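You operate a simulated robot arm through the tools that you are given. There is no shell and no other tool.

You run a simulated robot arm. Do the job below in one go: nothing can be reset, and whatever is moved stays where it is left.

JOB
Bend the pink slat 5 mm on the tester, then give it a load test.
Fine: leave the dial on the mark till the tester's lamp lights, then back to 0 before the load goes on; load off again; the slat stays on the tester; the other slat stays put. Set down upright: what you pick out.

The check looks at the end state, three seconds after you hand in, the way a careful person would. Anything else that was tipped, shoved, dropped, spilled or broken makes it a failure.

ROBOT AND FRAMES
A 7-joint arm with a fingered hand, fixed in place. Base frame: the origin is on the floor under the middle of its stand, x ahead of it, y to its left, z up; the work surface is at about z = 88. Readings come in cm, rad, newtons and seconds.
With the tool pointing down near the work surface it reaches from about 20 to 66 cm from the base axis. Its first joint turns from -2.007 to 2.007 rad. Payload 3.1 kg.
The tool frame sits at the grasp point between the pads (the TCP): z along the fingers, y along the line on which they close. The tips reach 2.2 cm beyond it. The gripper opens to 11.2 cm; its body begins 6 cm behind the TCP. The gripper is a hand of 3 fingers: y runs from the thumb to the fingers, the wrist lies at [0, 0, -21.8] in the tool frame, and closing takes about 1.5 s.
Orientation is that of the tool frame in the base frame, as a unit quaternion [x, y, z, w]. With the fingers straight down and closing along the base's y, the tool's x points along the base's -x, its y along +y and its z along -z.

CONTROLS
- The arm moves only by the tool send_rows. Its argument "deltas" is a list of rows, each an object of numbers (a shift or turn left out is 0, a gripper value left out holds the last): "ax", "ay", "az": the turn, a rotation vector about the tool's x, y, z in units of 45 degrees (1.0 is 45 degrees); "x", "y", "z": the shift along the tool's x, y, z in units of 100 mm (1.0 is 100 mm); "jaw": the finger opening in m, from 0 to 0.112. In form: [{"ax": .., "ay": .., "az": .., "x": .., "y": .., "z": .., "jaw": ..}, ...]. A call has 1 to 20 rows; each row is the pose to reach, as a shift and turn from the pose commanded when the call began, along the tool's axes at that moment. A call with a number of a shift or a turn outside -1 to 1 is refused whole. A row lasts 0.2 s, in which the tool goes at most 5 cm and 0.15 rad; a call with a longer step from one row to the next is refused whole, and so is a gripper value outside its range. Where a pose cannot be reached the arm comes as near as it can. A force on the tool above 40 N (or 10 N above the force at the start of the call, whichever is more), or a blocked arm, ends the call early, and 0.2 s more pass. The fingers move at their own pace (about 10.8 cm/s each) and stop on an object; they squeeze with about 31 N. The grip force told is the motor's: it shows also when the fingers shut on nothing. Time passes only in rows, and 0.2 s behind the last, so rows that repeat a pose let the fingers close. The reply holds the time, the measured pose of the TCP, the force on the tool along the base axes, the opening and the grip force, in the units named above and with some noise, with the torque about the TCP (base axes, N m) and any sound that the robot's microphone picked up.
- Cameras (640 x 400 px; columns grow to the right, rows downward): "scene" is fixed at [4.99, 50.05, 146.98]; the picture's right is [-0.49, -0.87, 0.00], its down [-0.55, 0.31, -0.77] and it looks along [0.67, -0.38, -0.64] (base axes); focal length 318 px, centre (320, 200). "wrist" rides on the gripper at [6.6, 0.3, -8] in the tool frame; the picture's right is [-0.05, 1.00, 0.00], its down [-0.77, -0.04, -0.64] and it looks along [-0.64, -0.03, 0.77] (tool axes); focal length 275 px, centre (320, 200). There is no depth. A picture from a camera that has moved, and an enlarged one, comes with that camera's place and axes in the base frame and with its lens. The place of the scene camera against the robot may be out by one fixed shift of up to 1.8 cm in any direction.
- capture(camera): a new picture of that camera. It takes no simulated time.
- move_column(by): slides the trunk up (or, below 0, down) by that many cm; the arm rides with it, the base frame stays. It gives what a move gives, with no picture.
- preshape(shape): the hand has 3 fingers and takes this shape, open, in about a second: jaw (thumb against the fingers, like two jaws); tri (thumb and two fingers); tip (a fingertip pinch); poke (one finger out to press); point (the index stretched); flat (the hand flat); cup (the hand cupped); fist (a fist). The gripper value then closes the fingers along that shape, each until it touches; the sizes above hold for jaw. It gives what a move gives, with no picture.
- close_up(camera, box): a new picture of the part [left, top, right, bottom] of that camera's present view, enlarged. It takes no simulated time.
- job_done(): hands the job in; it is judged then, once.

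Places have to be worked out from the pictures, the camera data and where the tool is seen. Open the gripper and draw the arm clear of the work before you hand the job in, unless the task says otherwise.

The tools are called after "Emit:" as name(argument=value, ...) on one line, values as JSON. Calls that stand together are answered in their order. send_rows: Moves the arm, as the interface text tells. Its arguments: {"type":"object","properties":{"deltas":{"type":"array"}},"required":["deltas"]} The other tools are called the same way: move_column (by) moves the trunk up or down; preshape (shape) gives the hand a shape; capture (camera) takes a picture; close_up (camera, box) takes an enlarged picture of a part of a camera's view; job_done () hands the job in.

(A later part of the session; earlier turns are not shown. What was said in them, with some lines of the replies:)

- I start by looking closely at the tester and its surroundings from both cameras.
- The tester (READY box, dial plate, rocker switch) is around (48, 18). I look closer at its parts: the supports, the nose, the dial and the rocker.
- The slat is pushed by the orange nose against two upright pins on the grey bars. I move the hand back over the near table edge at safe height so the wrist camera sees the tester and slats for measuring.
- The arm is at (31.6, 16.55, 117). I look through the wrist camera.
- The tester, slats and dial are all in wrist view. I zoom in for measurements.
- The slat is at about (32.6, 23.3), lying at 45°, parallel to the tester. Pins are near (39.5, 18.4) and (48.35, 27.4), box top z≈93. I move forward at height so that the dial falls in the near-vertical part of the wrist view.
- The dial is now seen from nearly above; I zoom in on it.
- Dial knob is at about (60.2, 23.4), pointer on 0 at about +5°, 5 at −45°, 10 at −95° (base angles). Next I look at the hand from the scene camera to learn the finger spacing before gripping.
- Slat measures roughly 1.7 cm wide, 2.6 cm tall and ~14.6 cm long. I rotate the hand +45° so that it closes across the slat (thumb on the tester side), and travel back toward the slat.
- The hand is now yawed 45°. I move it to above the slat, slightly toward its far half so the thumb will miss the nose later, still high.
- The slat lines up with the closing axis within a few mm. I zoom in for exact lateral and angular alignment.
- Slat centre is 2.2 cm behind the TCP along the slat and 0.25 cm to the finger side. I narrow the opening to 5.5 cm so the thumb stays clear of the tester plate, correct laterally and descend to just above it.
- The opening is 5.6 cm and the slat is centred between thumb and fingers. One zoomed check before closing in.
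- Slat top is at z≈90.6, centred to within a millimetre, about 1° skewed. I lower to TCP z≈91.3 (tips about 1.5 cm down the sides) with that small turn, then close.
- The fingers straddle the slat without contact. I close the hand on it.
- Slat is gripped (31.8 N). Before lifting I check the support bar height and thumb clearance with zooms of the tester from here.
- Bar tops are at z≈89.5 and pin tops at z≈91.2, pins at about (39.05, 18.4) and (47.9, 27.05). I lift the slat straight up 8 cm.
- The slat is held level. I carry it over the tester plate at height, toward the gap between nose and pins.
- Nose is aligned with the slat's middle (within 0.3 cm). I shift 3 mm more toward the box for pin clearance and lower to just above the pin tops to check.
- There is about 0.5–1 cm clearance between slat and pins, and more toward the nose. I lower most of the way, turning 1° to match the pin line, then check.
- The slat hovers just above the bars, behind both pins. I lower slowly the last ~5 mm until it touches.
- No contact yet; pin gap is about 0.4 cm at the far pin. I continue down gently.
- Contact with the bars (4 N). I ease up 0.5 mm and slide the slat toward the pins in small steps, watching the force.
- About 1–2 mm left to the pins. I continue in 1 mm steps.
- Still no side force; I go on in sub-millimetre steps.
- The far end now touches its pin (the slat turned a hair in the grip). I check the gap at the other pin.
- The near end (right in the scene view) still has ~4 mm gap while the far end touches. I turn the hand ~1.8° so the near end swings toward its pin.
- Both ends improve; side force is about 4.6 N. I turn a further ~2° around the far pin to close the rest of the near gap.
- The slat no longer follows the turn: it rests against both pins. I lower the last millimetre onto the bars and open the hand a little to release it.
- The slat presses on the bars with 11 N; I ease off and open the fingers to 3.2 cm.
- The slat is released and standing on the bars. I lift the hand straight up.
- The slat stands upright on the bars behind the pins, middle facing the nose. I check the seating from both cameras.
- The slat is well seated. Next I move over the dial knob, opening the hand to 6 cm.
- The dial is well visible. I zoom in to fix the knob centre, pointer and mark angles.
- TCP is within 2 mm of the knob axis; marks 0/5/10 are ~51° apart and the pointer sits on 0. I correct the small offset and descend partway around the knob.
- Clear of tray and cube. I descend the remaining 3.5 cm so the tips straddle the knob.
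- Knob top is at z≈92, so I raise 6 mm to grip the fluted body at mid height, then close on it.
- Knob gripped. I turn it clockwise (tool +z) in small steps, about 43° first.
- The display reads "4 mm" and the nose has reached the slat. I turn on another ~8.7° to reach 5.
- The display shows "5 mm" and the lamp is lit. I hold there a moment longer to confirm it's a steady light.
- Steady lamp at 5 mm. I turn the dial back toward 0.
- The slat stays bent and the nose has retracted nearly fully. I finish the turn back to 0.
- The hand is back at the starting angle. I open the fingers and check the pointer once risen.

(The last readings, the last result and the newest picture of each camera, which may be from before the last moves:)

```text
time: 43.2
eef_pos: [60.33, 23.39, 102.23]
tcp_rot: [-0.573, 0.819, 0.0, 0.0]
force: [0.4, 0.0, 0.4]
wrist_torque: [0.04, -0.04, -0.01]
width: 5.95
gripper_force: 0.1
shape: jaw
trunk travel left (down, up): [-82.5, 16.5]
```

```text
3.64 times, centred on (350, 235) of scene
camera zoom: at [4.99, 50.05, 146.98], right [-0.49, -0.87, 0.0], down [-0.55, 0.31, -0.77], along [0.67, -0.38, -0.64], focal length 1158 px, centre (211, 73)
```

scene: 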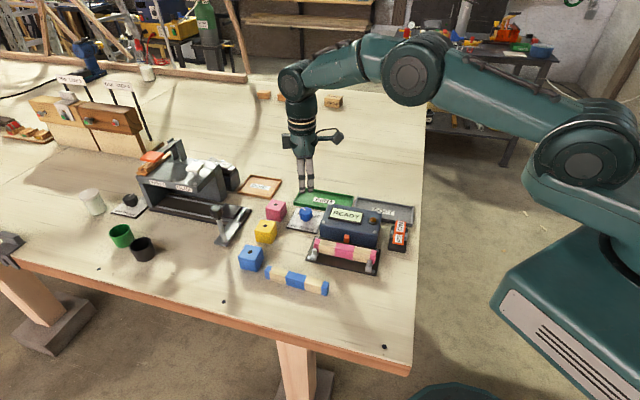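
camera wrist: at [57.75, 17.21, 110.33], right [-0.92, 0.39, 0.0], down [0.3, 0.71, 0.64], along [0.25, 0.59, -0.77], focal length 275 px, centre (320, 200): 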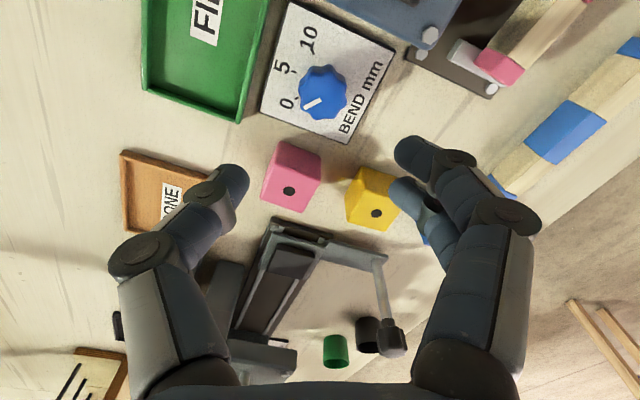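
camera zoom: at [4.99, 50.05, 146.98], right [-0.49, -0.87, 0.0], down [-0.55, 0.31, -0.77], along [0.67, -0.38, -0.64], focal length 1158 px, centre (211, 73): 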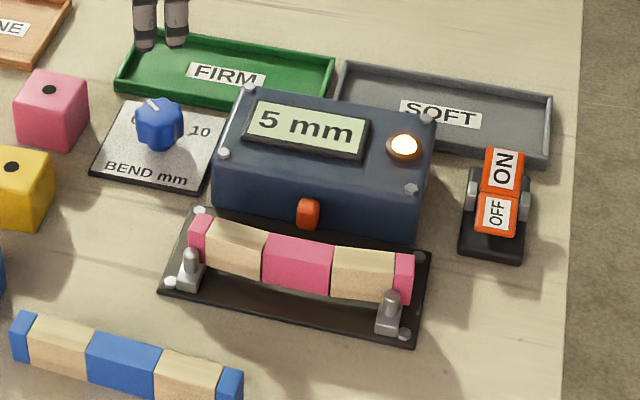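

The dial is back on 0 with the nose retracted, the slat bent and the lamp lit. Now I go over to the rocker switch at height, turning the hand back to neutral yaw on the way.

Emit:
send_rows(deltas=[{"x": 0.19, "y": 0.09, "z": -0.1, "az": 0.18}, {"x": 0.38, "y": 0.18, "z": -0.2, "az": 0.36}, {"x": 0.57, "y": 0.27, "z": -0.25, "az": 0.54}, {"x": 0.77, "y": 0.36, "z": -0.25, "az": 0.72}, {"x": 0.962, "y": 0.446, "z": -0.25, "az": 0.9}, {"x": 0.962, "y": 0.446, "z": -0.25, "az": 0.9}])

Emit:
send_rows(deltas=[{"x": 0.22, "y": -0.04, "az": 0.16}, {"x": 0.45, "y": -0.09, "az": 0.33}, {"x": 0.67, "y": -0.13, "az": 0.5}, {"x": 0.904, "y": -0.178, "az": 0.655}, {"x": 0.904, "y": -0.178, "az": 0.655}])

Emit:
preshape(shape="poke")

Emit:
capture(camera="wrist")

Emit:
capture(camera="scene")

```text
time: 44.6
eef_pos: [52.81, 15.91, 104.73]
tcp_rot: [-0.253, 0.968, -0.001, 0.0]
force: [-0.5, 0.5, 0.2]
wrist_torque: [0.02, 0.02, 0.0]
width: 5.93
gripper_force: 0.1
shape: jaw
trunk travel left (down, up): [-82.5, 16.5]
```

```text
time: 45.8
eef_pos: [45.91, 10.07, 104.83]
tcp_rot: [0.001, 1.0, 0.0, 0.0]
force: [0.2, -0.7, 0.1]
wrist_torque: [0.0, 0.0, -0.02]
width: 5.92
gripper_force: 0.1
shape: jaw
trunk travel left (down, up): [-82.5, 16.5]
```

```text
time: 46.7
eef_pos: [45.93, 10.16, 104.88]
tcp_rot: [0.001, 1.0, 0.0, 0.0]
force: [-0.1, 0.2, -0.4]
wrist_torque: [-0.01, 0.01, 0.0]
width: 0.02
gripper_force: 0.0
shape: poke
trunk travel left (down, up): [-82.5, 16.5]
```

```text
taken
camera wrist: at [39.24, 10.34, 112.89], right [0.05, 1.0, 0.0], down [0.77, -0.04, 0.64], along [0.64, -0.03, -0.77], focal length 275 px, centre (320, 200)
```

wrist: 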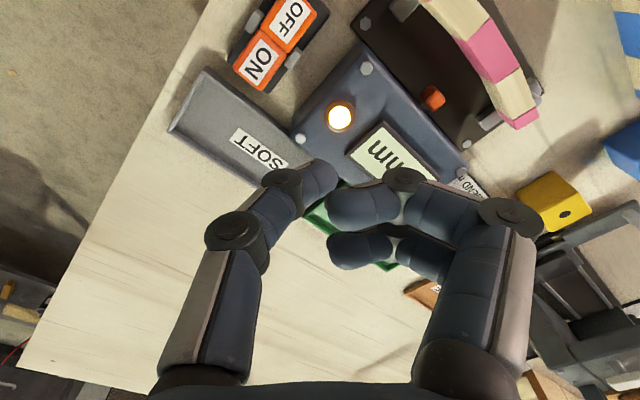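

```text
taken
```

scene: 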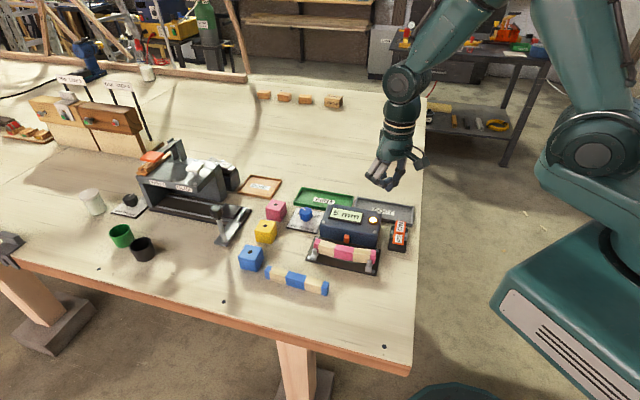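

In poke shape the thumb is the pressing finger, its tip on the tool axis. I zoom in on the rocker and the hand to locate both.

Emit:
close_up(camera="wrist", box=[200, 0, 360, 100])

Emit:
close_up(camera="wrist", box=[200, 130, 440, 290])

Emit:
close_up(camera="scene", box=[340, 110, 440, 260])

Emit:
close_up(camera="scene", box=[310, 200, 390, 275])

```text
4.00 times, centred on (280, 50) of wrist
camera zoom: at [39.24, 10.34, 112.89], right [0.05, 1.0, 0.0], down [0.77, -0.04, 0.64], along [0.64, -0.03, -0.77], focal length 1101 px, centre (480, 800)
```

zoom: 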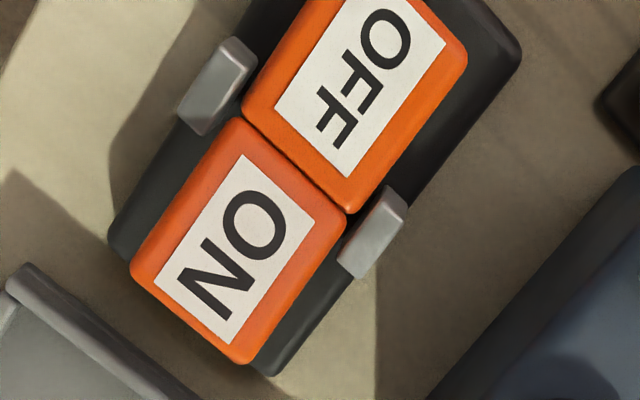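

```text
2.50 times, centred on (320, 210) of wrist
camera zoom: at [39.24, 10.34, 112.89], right [0.05, 1.0, 0.0], down [0.77, -0.04, 0.64], along [0.64, -0.03, -0.77], focal length 688 px, centre (320, 175)
```

zoom: 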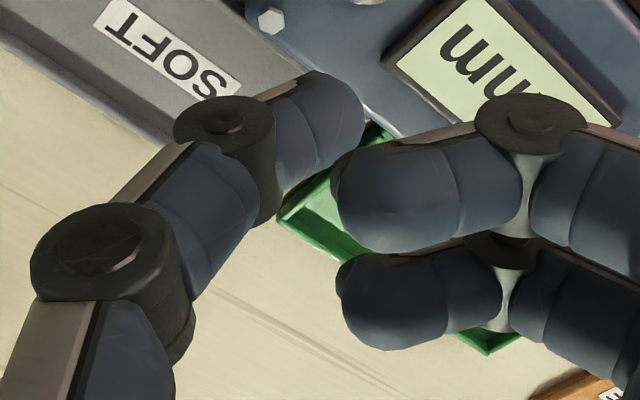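

```text
2.67 times, centred on (390, 185) of scene
camera zoom: at [4.99, 50.05, 146.98], right [-0.49, -0.87, 0.0], down [-0.55, 0.31, -0.77], along [0.67, -0.38, -0.64], focal length 849 px, centre (133, 240)
```

zoom: 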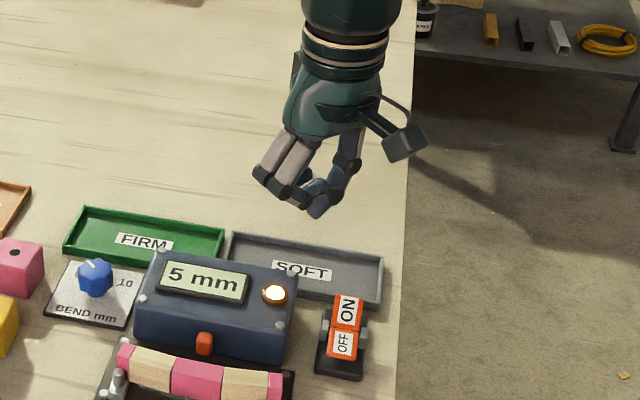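

```text
5.33 times, centred on (350, 238) of scene
camera zoom: at [4.99, 50.05, 146.98], right [-0.49, -0.87, 0.0], down [-0.55, 0.31, -0.77], along [0.67, -0.38, -0.64], focal length 1698 px, centre (160, 0)
```

zoom: 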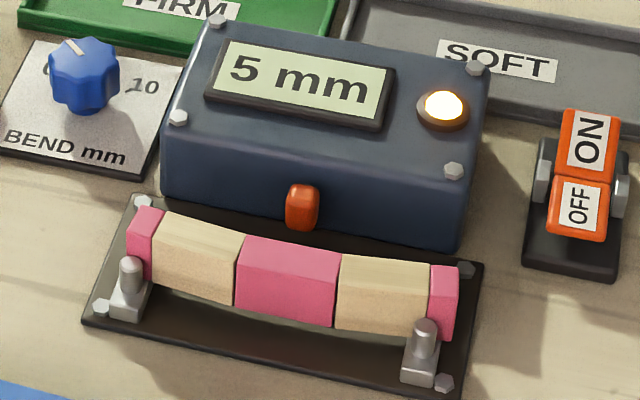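

The ON pad centre is about (43.9, 5.9), its far end (44.9, 4.8), pivot (42.8, 6.9). I move the thumb tip over the outer half of ON and descend to z≈96.

Emit:
send_rows(deltas=[{"x": 0.08, "y": -0.24, "z": 0.1}, {"x": 0.16, "y": -0.475, "z": 0.2}, {"x": 0.16, "y": -0.475, "z": 0.45}, {"x": 0.16, "y": -0.475, "z": 0.7}, {"x": 0.16, "y": -0.475, "z": 0.85}, {"x": 0.16, "y": -0.475, "z": 0.85}])

Emit:
capture(camera="wrist")

Emit:
close_up(camera="scene", box=[340, 160, 440, 260])

```text
time: 48.1
eef_pos: [44.2, 5.04, 96.19]
tcp_rot: [0.001, 1.0, 0.0, 0.0]
force: [0.1, -0.6, 0.7]
wrist_torque: [-0.01, 0.0, -0.01]
width: 0.01
gripper_force: 0.0
shape: poke
trunk travel left (down, up): [-82.5, 16.5]
```

```text
taken
camera wrist: at [37.52, 5.41, 104.29], right [0.05, 1.0, 0.0], down [0.77, -0.04, 0.64], along [0.64, -0.03, -0.77], focal length 275 px, centre (320, 200)
```

wrist: 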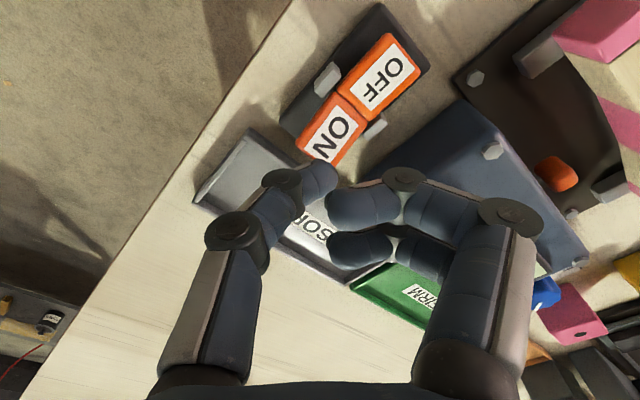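

```text
4.00 times, centred on (390, 210) of scene
camera zoom: at [4.99, 50.05, 146.98], right [-0.49, -0.87, 0.0], down [-0.55, 0.31, -0.77], along [0.67, -0.38, -0.64], focal length 1274 px, centre (40, 160)
```

zoom: 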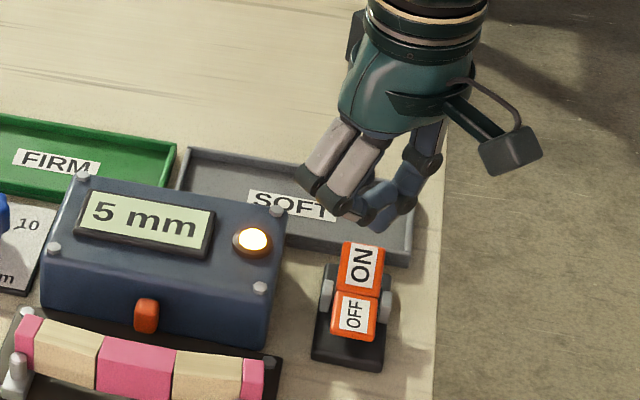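

The thumb tip is above the ON pad (centre ≈ (43.8, 5.8, 91.9)), a bit toward its outer end. I descend gently toward contact.

Emit:
send_rows(deltas=[{"z": 0.05}, {"z": 0.1}, {"z": 0.15}, {"z": 0.18}])

Emit:
close_up(camera="scene", box=[360, 180, 440, 260])

Emit:
close_up(camera="wrist", box=[220, 60, 440, 240])

```text
time: 49.1
eef_pos: [44.12, 5.24, 94.35]
tcp_rot: [0.0, 1.0, 0.0, 0.0]
force: [-0.7, -0.2, 0.0]
wrist_torque: [-0.02, 0.0, -0.02]
width: 0.01
gripper_force: 0.0
shape: poke
trunk travel left (down, up): [-82.5, 16.5]
```

```text
5.00 times, centred on (400, 220) of scene
camera zoom: at [4.99, 50.05, 146.98], right [-0.49, -0.87, 0.0], down [-0.55, 0.31, -0.77], along [0.67, -0.38, -0.64], focal length 1592 px, centre (-80, 100)
```

zoom: 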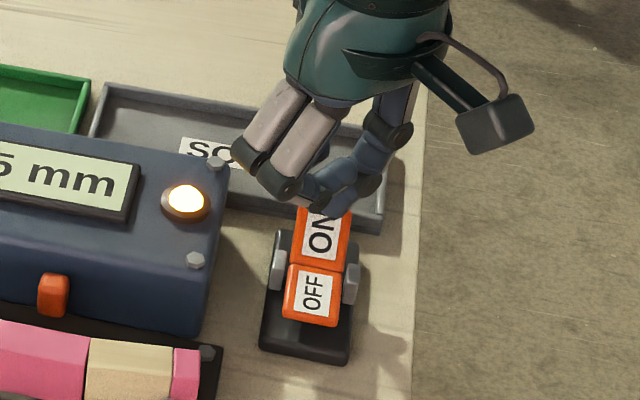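

```text
2.22 times, centred on (330, 150) of wrist
camera zoom: at [37.53, 5.56, 102.49], right [0.05, 1.0, 0.0], down [0.77, -0.04, 0.64], along [0.64, -0.03, -0.77], focal length 612 px, centre (298, 311)
```

zoom: 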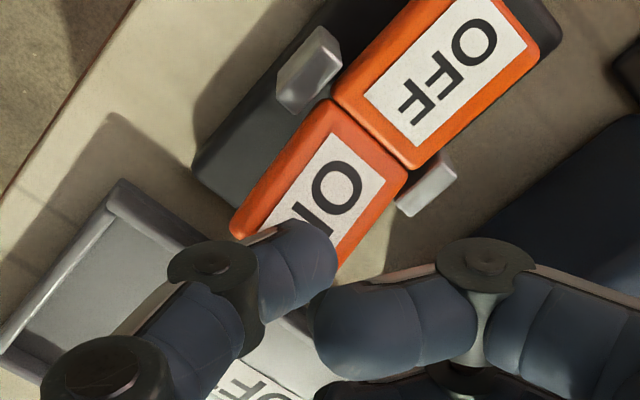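

The tip is just above the outer part of ON. I press down slowly, watching force and sound.

Emit:
send_rows(deltas=[{"z": 0.02}, {"z": 0.04}, {"z": 0.06}, {"z": 0.08}])

Emit:
close_up(camera="scene", box=[320, 180, 440, 260])

Emit:
close_up(camera="wrist", box=[220, 60, 440, 240])

```text
time: 50.1
eef_pos: [44.18, 5.24, 93.64]
tcp_rot: [0.001, 1.0, 0.0, 0.0]
force: [0.3, 0.6, 0.9]
wrist_torque: [-0.01, 0.0, 0.04]
width: 0.01
gripper_force: 0.1
shape: poke
trunk travel left (down, up): [-82.5, 16.5]
```

```text
5.00 times, centred on (380, 220) of scene
camera zoom: at [4.99, 50.05, 146.98], right [-0.49, -0.87, 0.0], down [-0.55, 0.31, -0.77], along [0.67, -0.38, -0.64], focal length 1592 px, centre (20, 100)
```

zoom: 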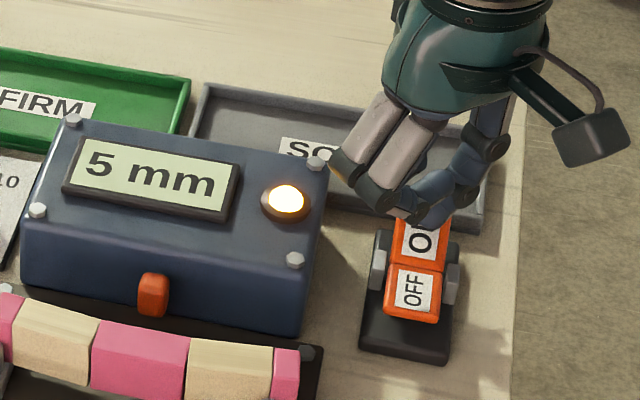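

```text
2.22 times, centred on (330, 150) of wrist
camera zoom: at [37.54, 5.54, 101.76], right [0.05, 1.0, 0.0], down [0.77, -0.04, 0.64], along [0.64, -0.03, -0.77], focal length 612 px, centre (298, 311)
```

zoom: 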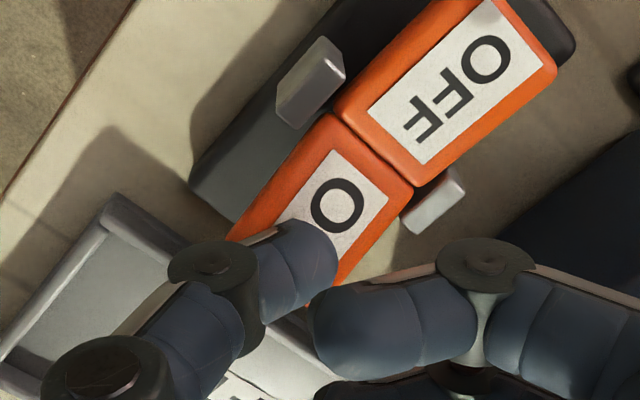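

Not yet clearly in contact; I continue down in small steps.

Emit:
send_rows(deltas=[{"z": 0.02}, {"z": 0.04}, {"z": 0.06}])

Emit:
close_up(camera="scene", box=[320, 180, 440, 260])

```text
time: 50.9
eef_pos: [44.1, 5.19, 93.15]
tcp_rot: [0.0, 1.0, -0.001, 0.0]
force: [-1.4, -0.5, -0.5]
wrist_torque: [0.0, 0.01, -0.02]
width: 0.0
gripper_force: 0.0
shape: poke
trunk travel left (down, up): [-82.5, 16.5]
```

```text
5.00 times, centred on (380, 220) of scene
camera zoom: at [4.99, 50.05, 146.98], right [-0.49, -0.87, 0.0], down [-0.55, 0.31, -0.77], along [0.67, -0.38, -0.64], focal length 1592 px, centre (20, 100)
```

zoom: 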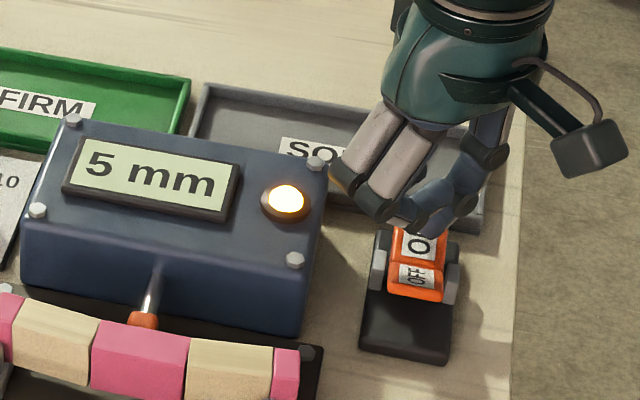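

The rocker has flipped to ON and the nose is driving toward the slat. I lift the thumb clear and watch the load test.

Emit:
send_rows(deltas=[{"z": -0.1}, {"z": -0.2}, {"z": -0.3}, {"z": -0.4}, {"z": -0.4}])

Emit:
close_up(camera="scene", box=[290, 180, 430, 280])

```text
time: 52.1
eef_pos: [44.12, 5.1, 97.0]
tcp_rot: [0.001, 1.0, 0.0, 0.0]
force: [0.2, -0.1, 0.1]
wrist_torque: [0.01, -0.01, 0.03]
width: 0.0
gripper_force: 0.1
shape: poke
trunk travel left (down, up): [-82.5, 16.5]
```

```text
4.00 times, centred on (360, 230) of scene
camera zoom: at [4.99, 50.05, 146.98], right [-0.49, -0.87, 0.0], down [-0.55, 0.31, -0.77], along [0.67, -0.38, -0.64], focal length 1274 px, centre (160, 80)
```

zoom: 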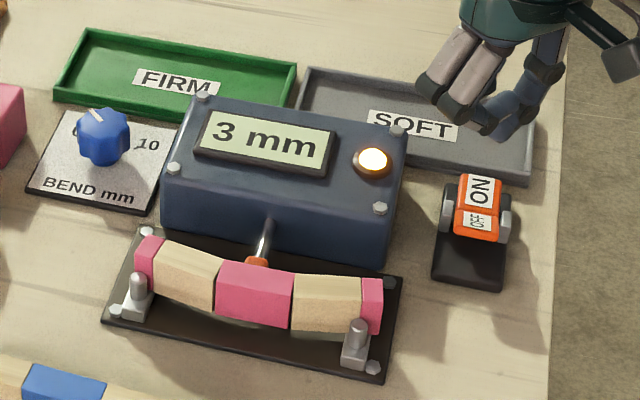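

The nose is loading the slat and the display shows "3 mm". I wait a bit to see whether the reading settles.

Emit:
send_rows(deltas=[{"z": 0.0}, {"z": 0.0}, {"z": 0.0}, {"z": 0.0}, {"z": 0.0}])

Emit:
close_up(camera="scene", box=[290, 180, 430, 280])

Emit:
capture(camera="wrist")

Emit:
close_up(camera="wrist", box=[280, 0, 440, 140])

```text
time: 53.3
eef_pos: [44.03, 5.31, 97.12]
tcp_rot: [0.0, 1.0, 0.0, -0.001]
force: [-0.7, -0.3, 0.2]
wrist_torque: [0.0, 0.04, 0.02]
width: 0.0
gripper_force: 0.1
shape: poke
trunk travel left (down, up): [-82.5, 16.5]
```

```text
4.00 times, centred on (360, 230) of scene
camera zoom: at [4.99, 50.05, 146.98], right [-0.49, -0.87, 0.0], down [-0.55, 0.31, -0.77], along [0.67, -0.38, -0.64], focal length 1274 px, centre (160, 80)
```

zoom: 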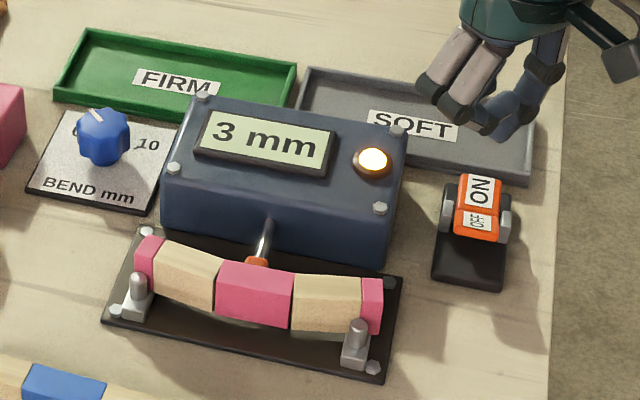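

```text
taken
camera wrist: at [37.5, 5.49, 105.16], right [0.05, 1.0, 0.0], down [0.77, -0.04, 0.64], along [0.64, -0.03, -0.77], focal length 275 px, centre (320, 200)
```

wrist: 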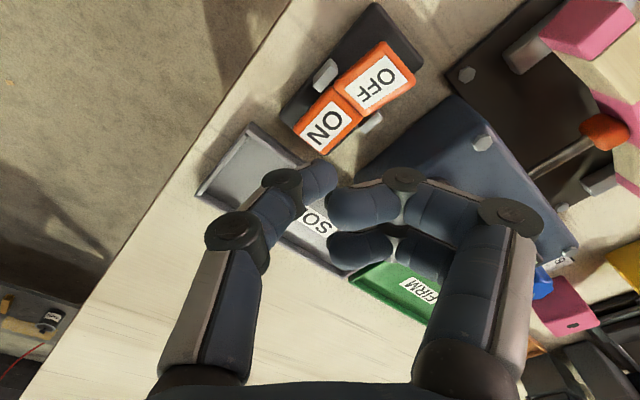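

```text
2.86 times, centred on (360, 70) of wrist
camera zoom: at [37.5, 5.49, 105.16], right [0.05, 1.0, 0.0], down [0.77, -0.04, 0.64], along [0.64, -0.03, -0.77], focal length 786 px, centre (206, 571)
```

zoom: 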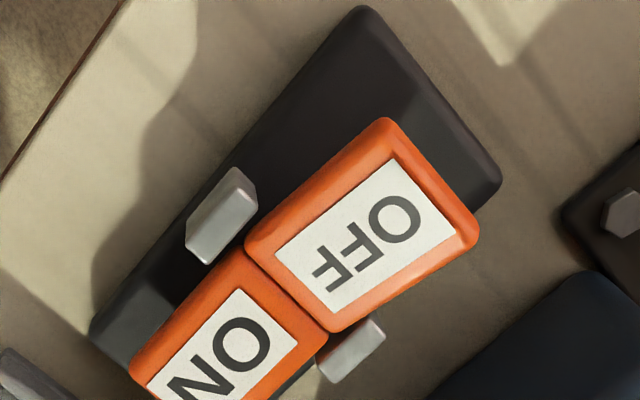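

Reading is steady at 3 mm under load, so the test is done. I move the thumb over the outer half of OFF, now the raised side.

Emit:
send_rows(deltas=[{"x": 0.13, "y": 0.165, "z": -0.05}, {"x": 0.265, "y": 0.33, "z": -0.05}, {"x": 0.265, "y": 0.33, "z": 0.0}, {"x": 0.265, "y": 0.33, "z": 0.1}, {"x": 0.265, "y": 0.33, "z": 0.1}])

Emit:
close_up(camera="wrist", box=[220, 60, 440, 240])

Emit:
close_up(camera="scene", box=[340, 180, 440, 270])

```text
time: 54.5
eef_pos: [41.49, 8.61, 96.1]
tcp_rot: [0.001, 1.0, 0.0, 0.0]
force: [0.5, -0.5, 0.8]
wrist_torque: [0.02, 0.04, -0.03]
width: 0.0
gripper_force: 0.2
shape: poke
trunk travel left (down, up): [-82.5, 16.5]
```

```text
2.22 times, centred on (330, 150) of wrist
camera zoom: at [34.92, 8.82, 104.19], right [0.05, 1.0, 0.0], down [0.77, -0.04, 0.64], along [0.64, -0.03, -0.77], focal length 612 px, centre (298, 311)
```

zoom: 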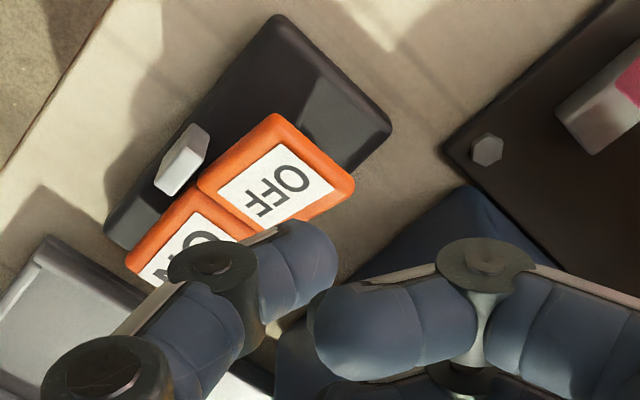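

```text
4.44 times, centred on (390, 225) of scene
camera zoom: at [4.99, 50.05, 146.98], right [-0.49, -0.87, 0.0], down [-0.55, 0.31, -0.77], along [0.67, -0.38, -0.64], focal length 1415 px, centre (9, 89)
```

zoom: 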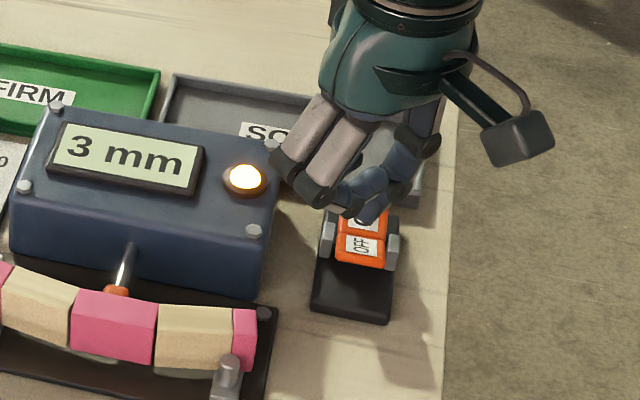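

I correct 4.5 mm along tool x so the tip sits on OFF's centreline, then press down.

Emit:
send_rows(deltas=[{"x": 0.045, "y": -0.01, "z": 0.0}, {"x": 0.045, "y": -0.01, "z": 0.08}, {"x": 0.045, "y": -0.01, "z": 0.16}, {"x": 0.045, "y": -0.01, "z": 0.2}, {"x": 0.045, "y": -0.01, "z": 0.22}, {"x": 0.045, "y": -0.01, "z": 0.24}])

Emit:
close_up(camera="scene", box=[320, 180, 440, 280])

Emit:
close_up(camera="wrist", box=[220, 60, 440, 240])

```text
time: 55.9
eef_pos: [41.13, 8.67, 93.64]
tcp_rot: [0.001, 1.0, 0.0, -0.001]
force: [-0.7, -0.1, 0.7]
wrist_torque: [0.01, -0.01, 0.01]
width: 0.01
gripper_force: 0.0
shape: poke
trunk travel left (down, up): [-82.5, 16.5]
```

```text
4.00 times, centred on (380, 230) of scene
camera zoom: at [4.99, 50.05, 146.98], right [-0.49, -0.87, 0.0], down [-0.55, 0.31, -0.77], along [0.67, -0.38, -0.64], focal length 1274 px, centre (80, 80)
```

zoom: 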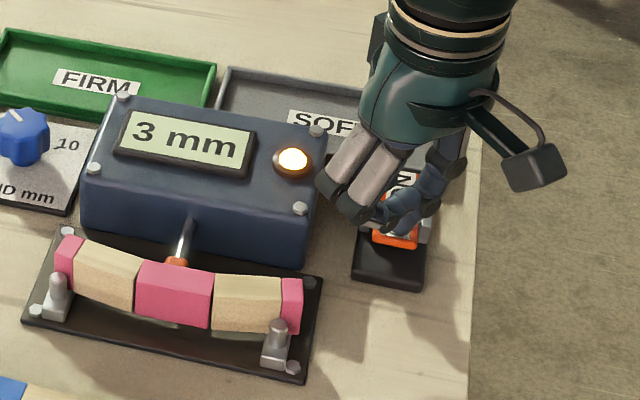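

```text
2.22 times, centred on (330, 150) of wrist
camera zoom: at [34.45, 8.77, 101.75], right [0.05, 1.0, 0.0], down [0.77, -0.04, 0.64], along [0.64, -0.03, -0.77], focal length 612 px, centre (298, 311)
```

zoom: 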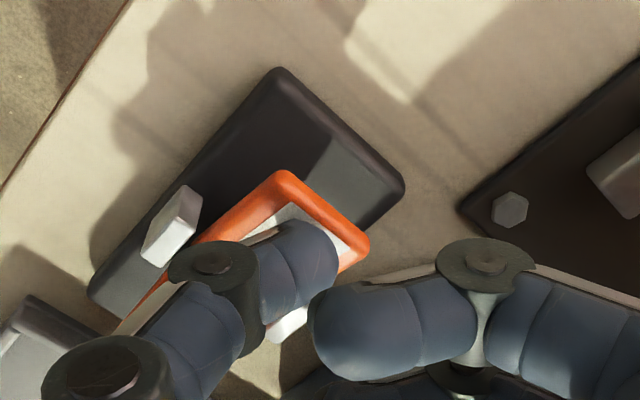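

The tip is right above OFF. I press the last few millimetres.

Emit:
send_rows(deltas=[{"z": 0.02}, {"z": 0.04}, {"z": 0.06}])

Emit:
close_up(camera="scene", box=[320, 180, 440, 280])

```text
time: 56.7
eef_pos: [41.05, 8.45, 93.05]
tcp_rot: [0.0, 1.0, 0.0, 0.001]
force: [-0.6, 1.2, 0.6]
wrist_torque: [0.03, -0.01, -0.01]
width: 0.0
gripper_force: 0.0
shape: poke
trunk travel left (down, up): [-82.5, 16.5]
```

```text
4.00 times, centred on (380, 230) of scene
camera zoom: at [4.99, 50.05, 146.98], right [-0.49, -0.87, 0.0], down [-0.55, 0.31, -0.77], along [0.67, -0.38, -0.64], focal length 1274 px, centre (80, 80)
```

zoom: 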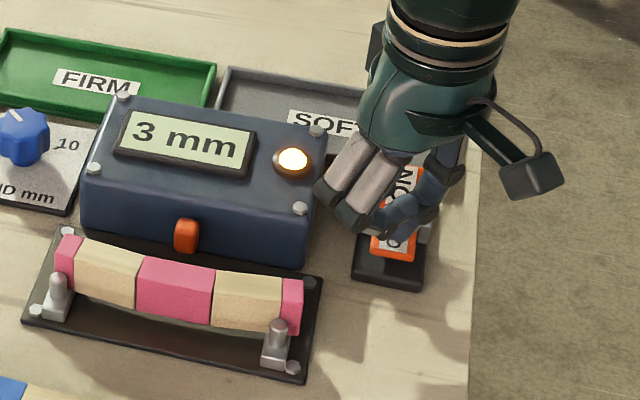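

The nose has retracted: load is off. I raise the hand straight up.

Emit:
send_rows(deltas=[{"z": -0.1}, {"z": -0.25}, {"z": -0.45}, {"z": -0.7}, {"z": -1.0}, {"z": -1.0}])

Emit:
capture(camera="scene")

Emit:
close_up(camera="scene", box=[290, 180, 430, 280])

Emit:
capture(camera="wrist")

```text
time: 58.1
eef_pos: [41.13, 8.55, 102.89]
tcp_rot: [0.0, 1.0, 0.0, 0.0]
force: [-0.2, 0.0, 0.6]
wrist_torque: [-0.03, 0.0, 0.0]
width: 0.0
gripper_force: 0.0
shape: poke
trunk travel left (down, up): [-82.5, 16.5]
```

```text
taken
```

scene: 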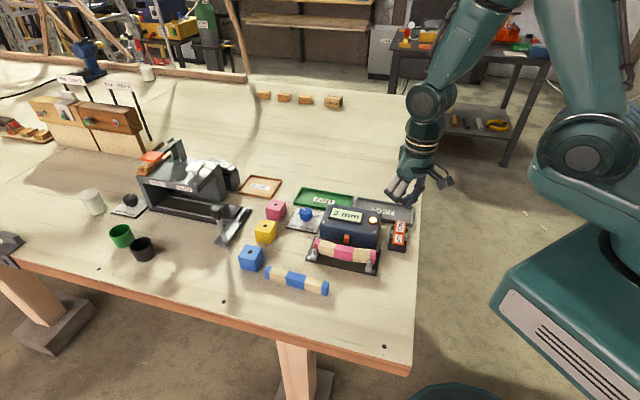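

```text
4.00 times, centred on (360, 230) of scene
camera zoom: at [4.99, 50.05, 146.98], right [-0.49, -0.87, 0.0], down [-0.55, 0.31, -0.77], along [0.67, -0.38, -0.64], focal length 1274 px, centre (160, 80)
```

zoom: 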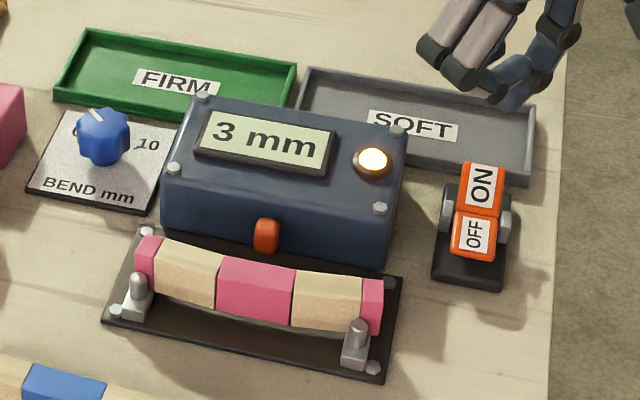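

```text
taken
camera wrist: at [34.52, 8.72, 111.06], right [0.05, 1.0, 0.0], down [0.77, -0.04, 0.64], along [0.63, -0.03, -0.77], focal length 275 px, centre (320, 200)
```

wrist: 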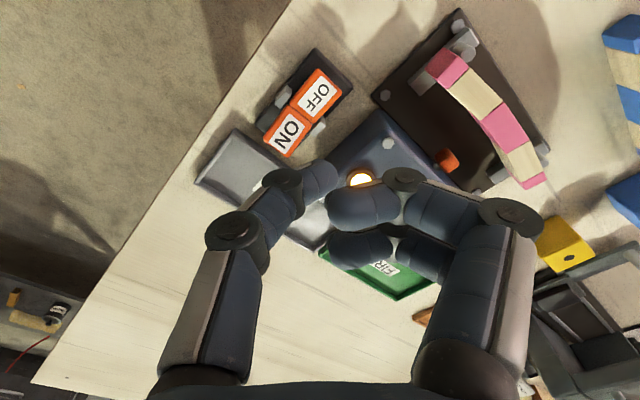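

Everything is in order: slat on the tester, dial at 0, rocker OFF, blue slat untouched. I draw the arm up and back, and open the hand.

Emit:
send_rows(deltas=[{"z": -0.3}, {"z": -0.6, "x": 0.1}, {"z": -0.9, "x": 0.3, "y": -0.15}, {"z": -1.0, "x": 0.55, "y": -0.3}, {"z": -1.0, "x": 0.8, "y": -0.5}, {"z": -1.0, "x": 0.8, "y": -0.5}])

Emit:
preshape(shape="jaw")

Emit:
send_rows(deltas=[{"jaw": 0.112}, {"jaw": 0.112}, {"jaw": 0.112}, {"jaw": 0.112}])

Emit:
close_up(camera="scene", box=[230, 180, 430, 310])

Emit:
close_up(camera="scene", box=[280, 190, 340, 240])

Emit:
capture(camera="scene")

```text
time: 59.5
eef_pos: [32.99, 3.63, 113.02]
tcp_rot: [0.001, 1.0, -0.002, 0.0]
force: [0.2, 0.5, -0.1]
wrist_torque: [-0.05, -0.02, -0.01]
width: 0.0
gripper_force: 0.0
shape: poke
trunk travel left (down, up): [-82.5, 16.5]
```

```text
time: 60.4
eef_pos: [33.1, 3.37, 113.08]
tcp_rot: [0.001, 1.0, 0.0, 0.0]
force: [0.5, -0.2, -0.1]
wrist_torque: [0.0, 0.03, -0.01]
width: 11.2
gripper_force: 0.1
shape: jaw
trunk travel left (down, up): [-82.5, 16.5]
```

```text
time: 61.4
eef_pos: [33.09, 3.31, 113.06]
tcp_rot: [0.001, 1.0, 0.0, -0.001]
force: [0.2, -0.1, 0.7]
wrist_torque: [-0.02, -0.01, 0.01]
width: 11.16
gripper_force: 0.1
shape: jaw
trunk travel left (down, up): [-82.5, 16.5]
```

```text
3.08 times, centred on (330, 245) of scene
camera zoom: at [4.99, 50.05, 146.98], right [-0.49, -0.87, 0.0], down [-0.55, 0.31, -0.77], along [0.67, -0.38, -0.64], focal length 980 px, centre (289, 62)
```

zoom: 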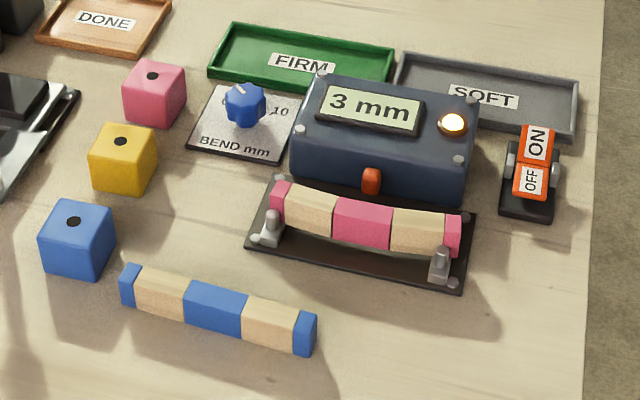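

```text
8.00 times, centred on (310, 215) of scene
camera zoom: at [4.99, 50.05, 146.98], right [-0.49, -0.87, 0.0], down [-0.55, 0.31, -0.77], along [0.67, -0.38, -0.64], focal length 2548 px, centre (400, 80)
```

zoom: 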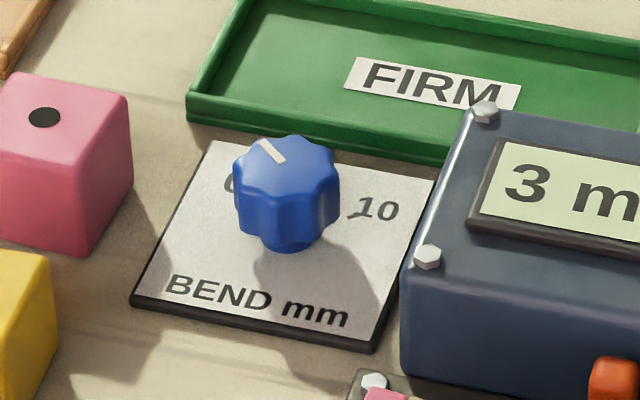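

```text
taken
```

scene: 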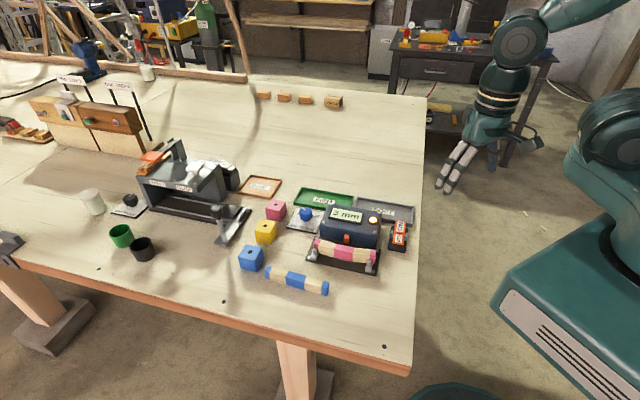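

All conditions hold: the pink slat is upright on the tester, bent at 5 mm and load-tested (3 mm reading). The dial is on 0, the load is OFF, the blue slat is untouched, and the hand is open and clear. I hand in the job.

Emit:
job_done()

```text
The job is handed in.
```

The pink slat is bent and load-tested, and I've handed the job in; I don't have the check's result.

- **Bend:** I seated the slat upright against the tester's pins and turned the dial to the 5 mark. The display read "5 mm" and the lamp lit and stayed steady. I then turned the dial back to 0, and the slat kept its bend.
- **Load test:** With the dial on 0, I switched the load ON. The display settled at "3 mm" after about two seconds, and then I switched the load OFF.
- **End state:** The slat is still upright on the tester and the blue slat was not moved. I saw nothing else disturbed. The hand is open and drawn back from the table.
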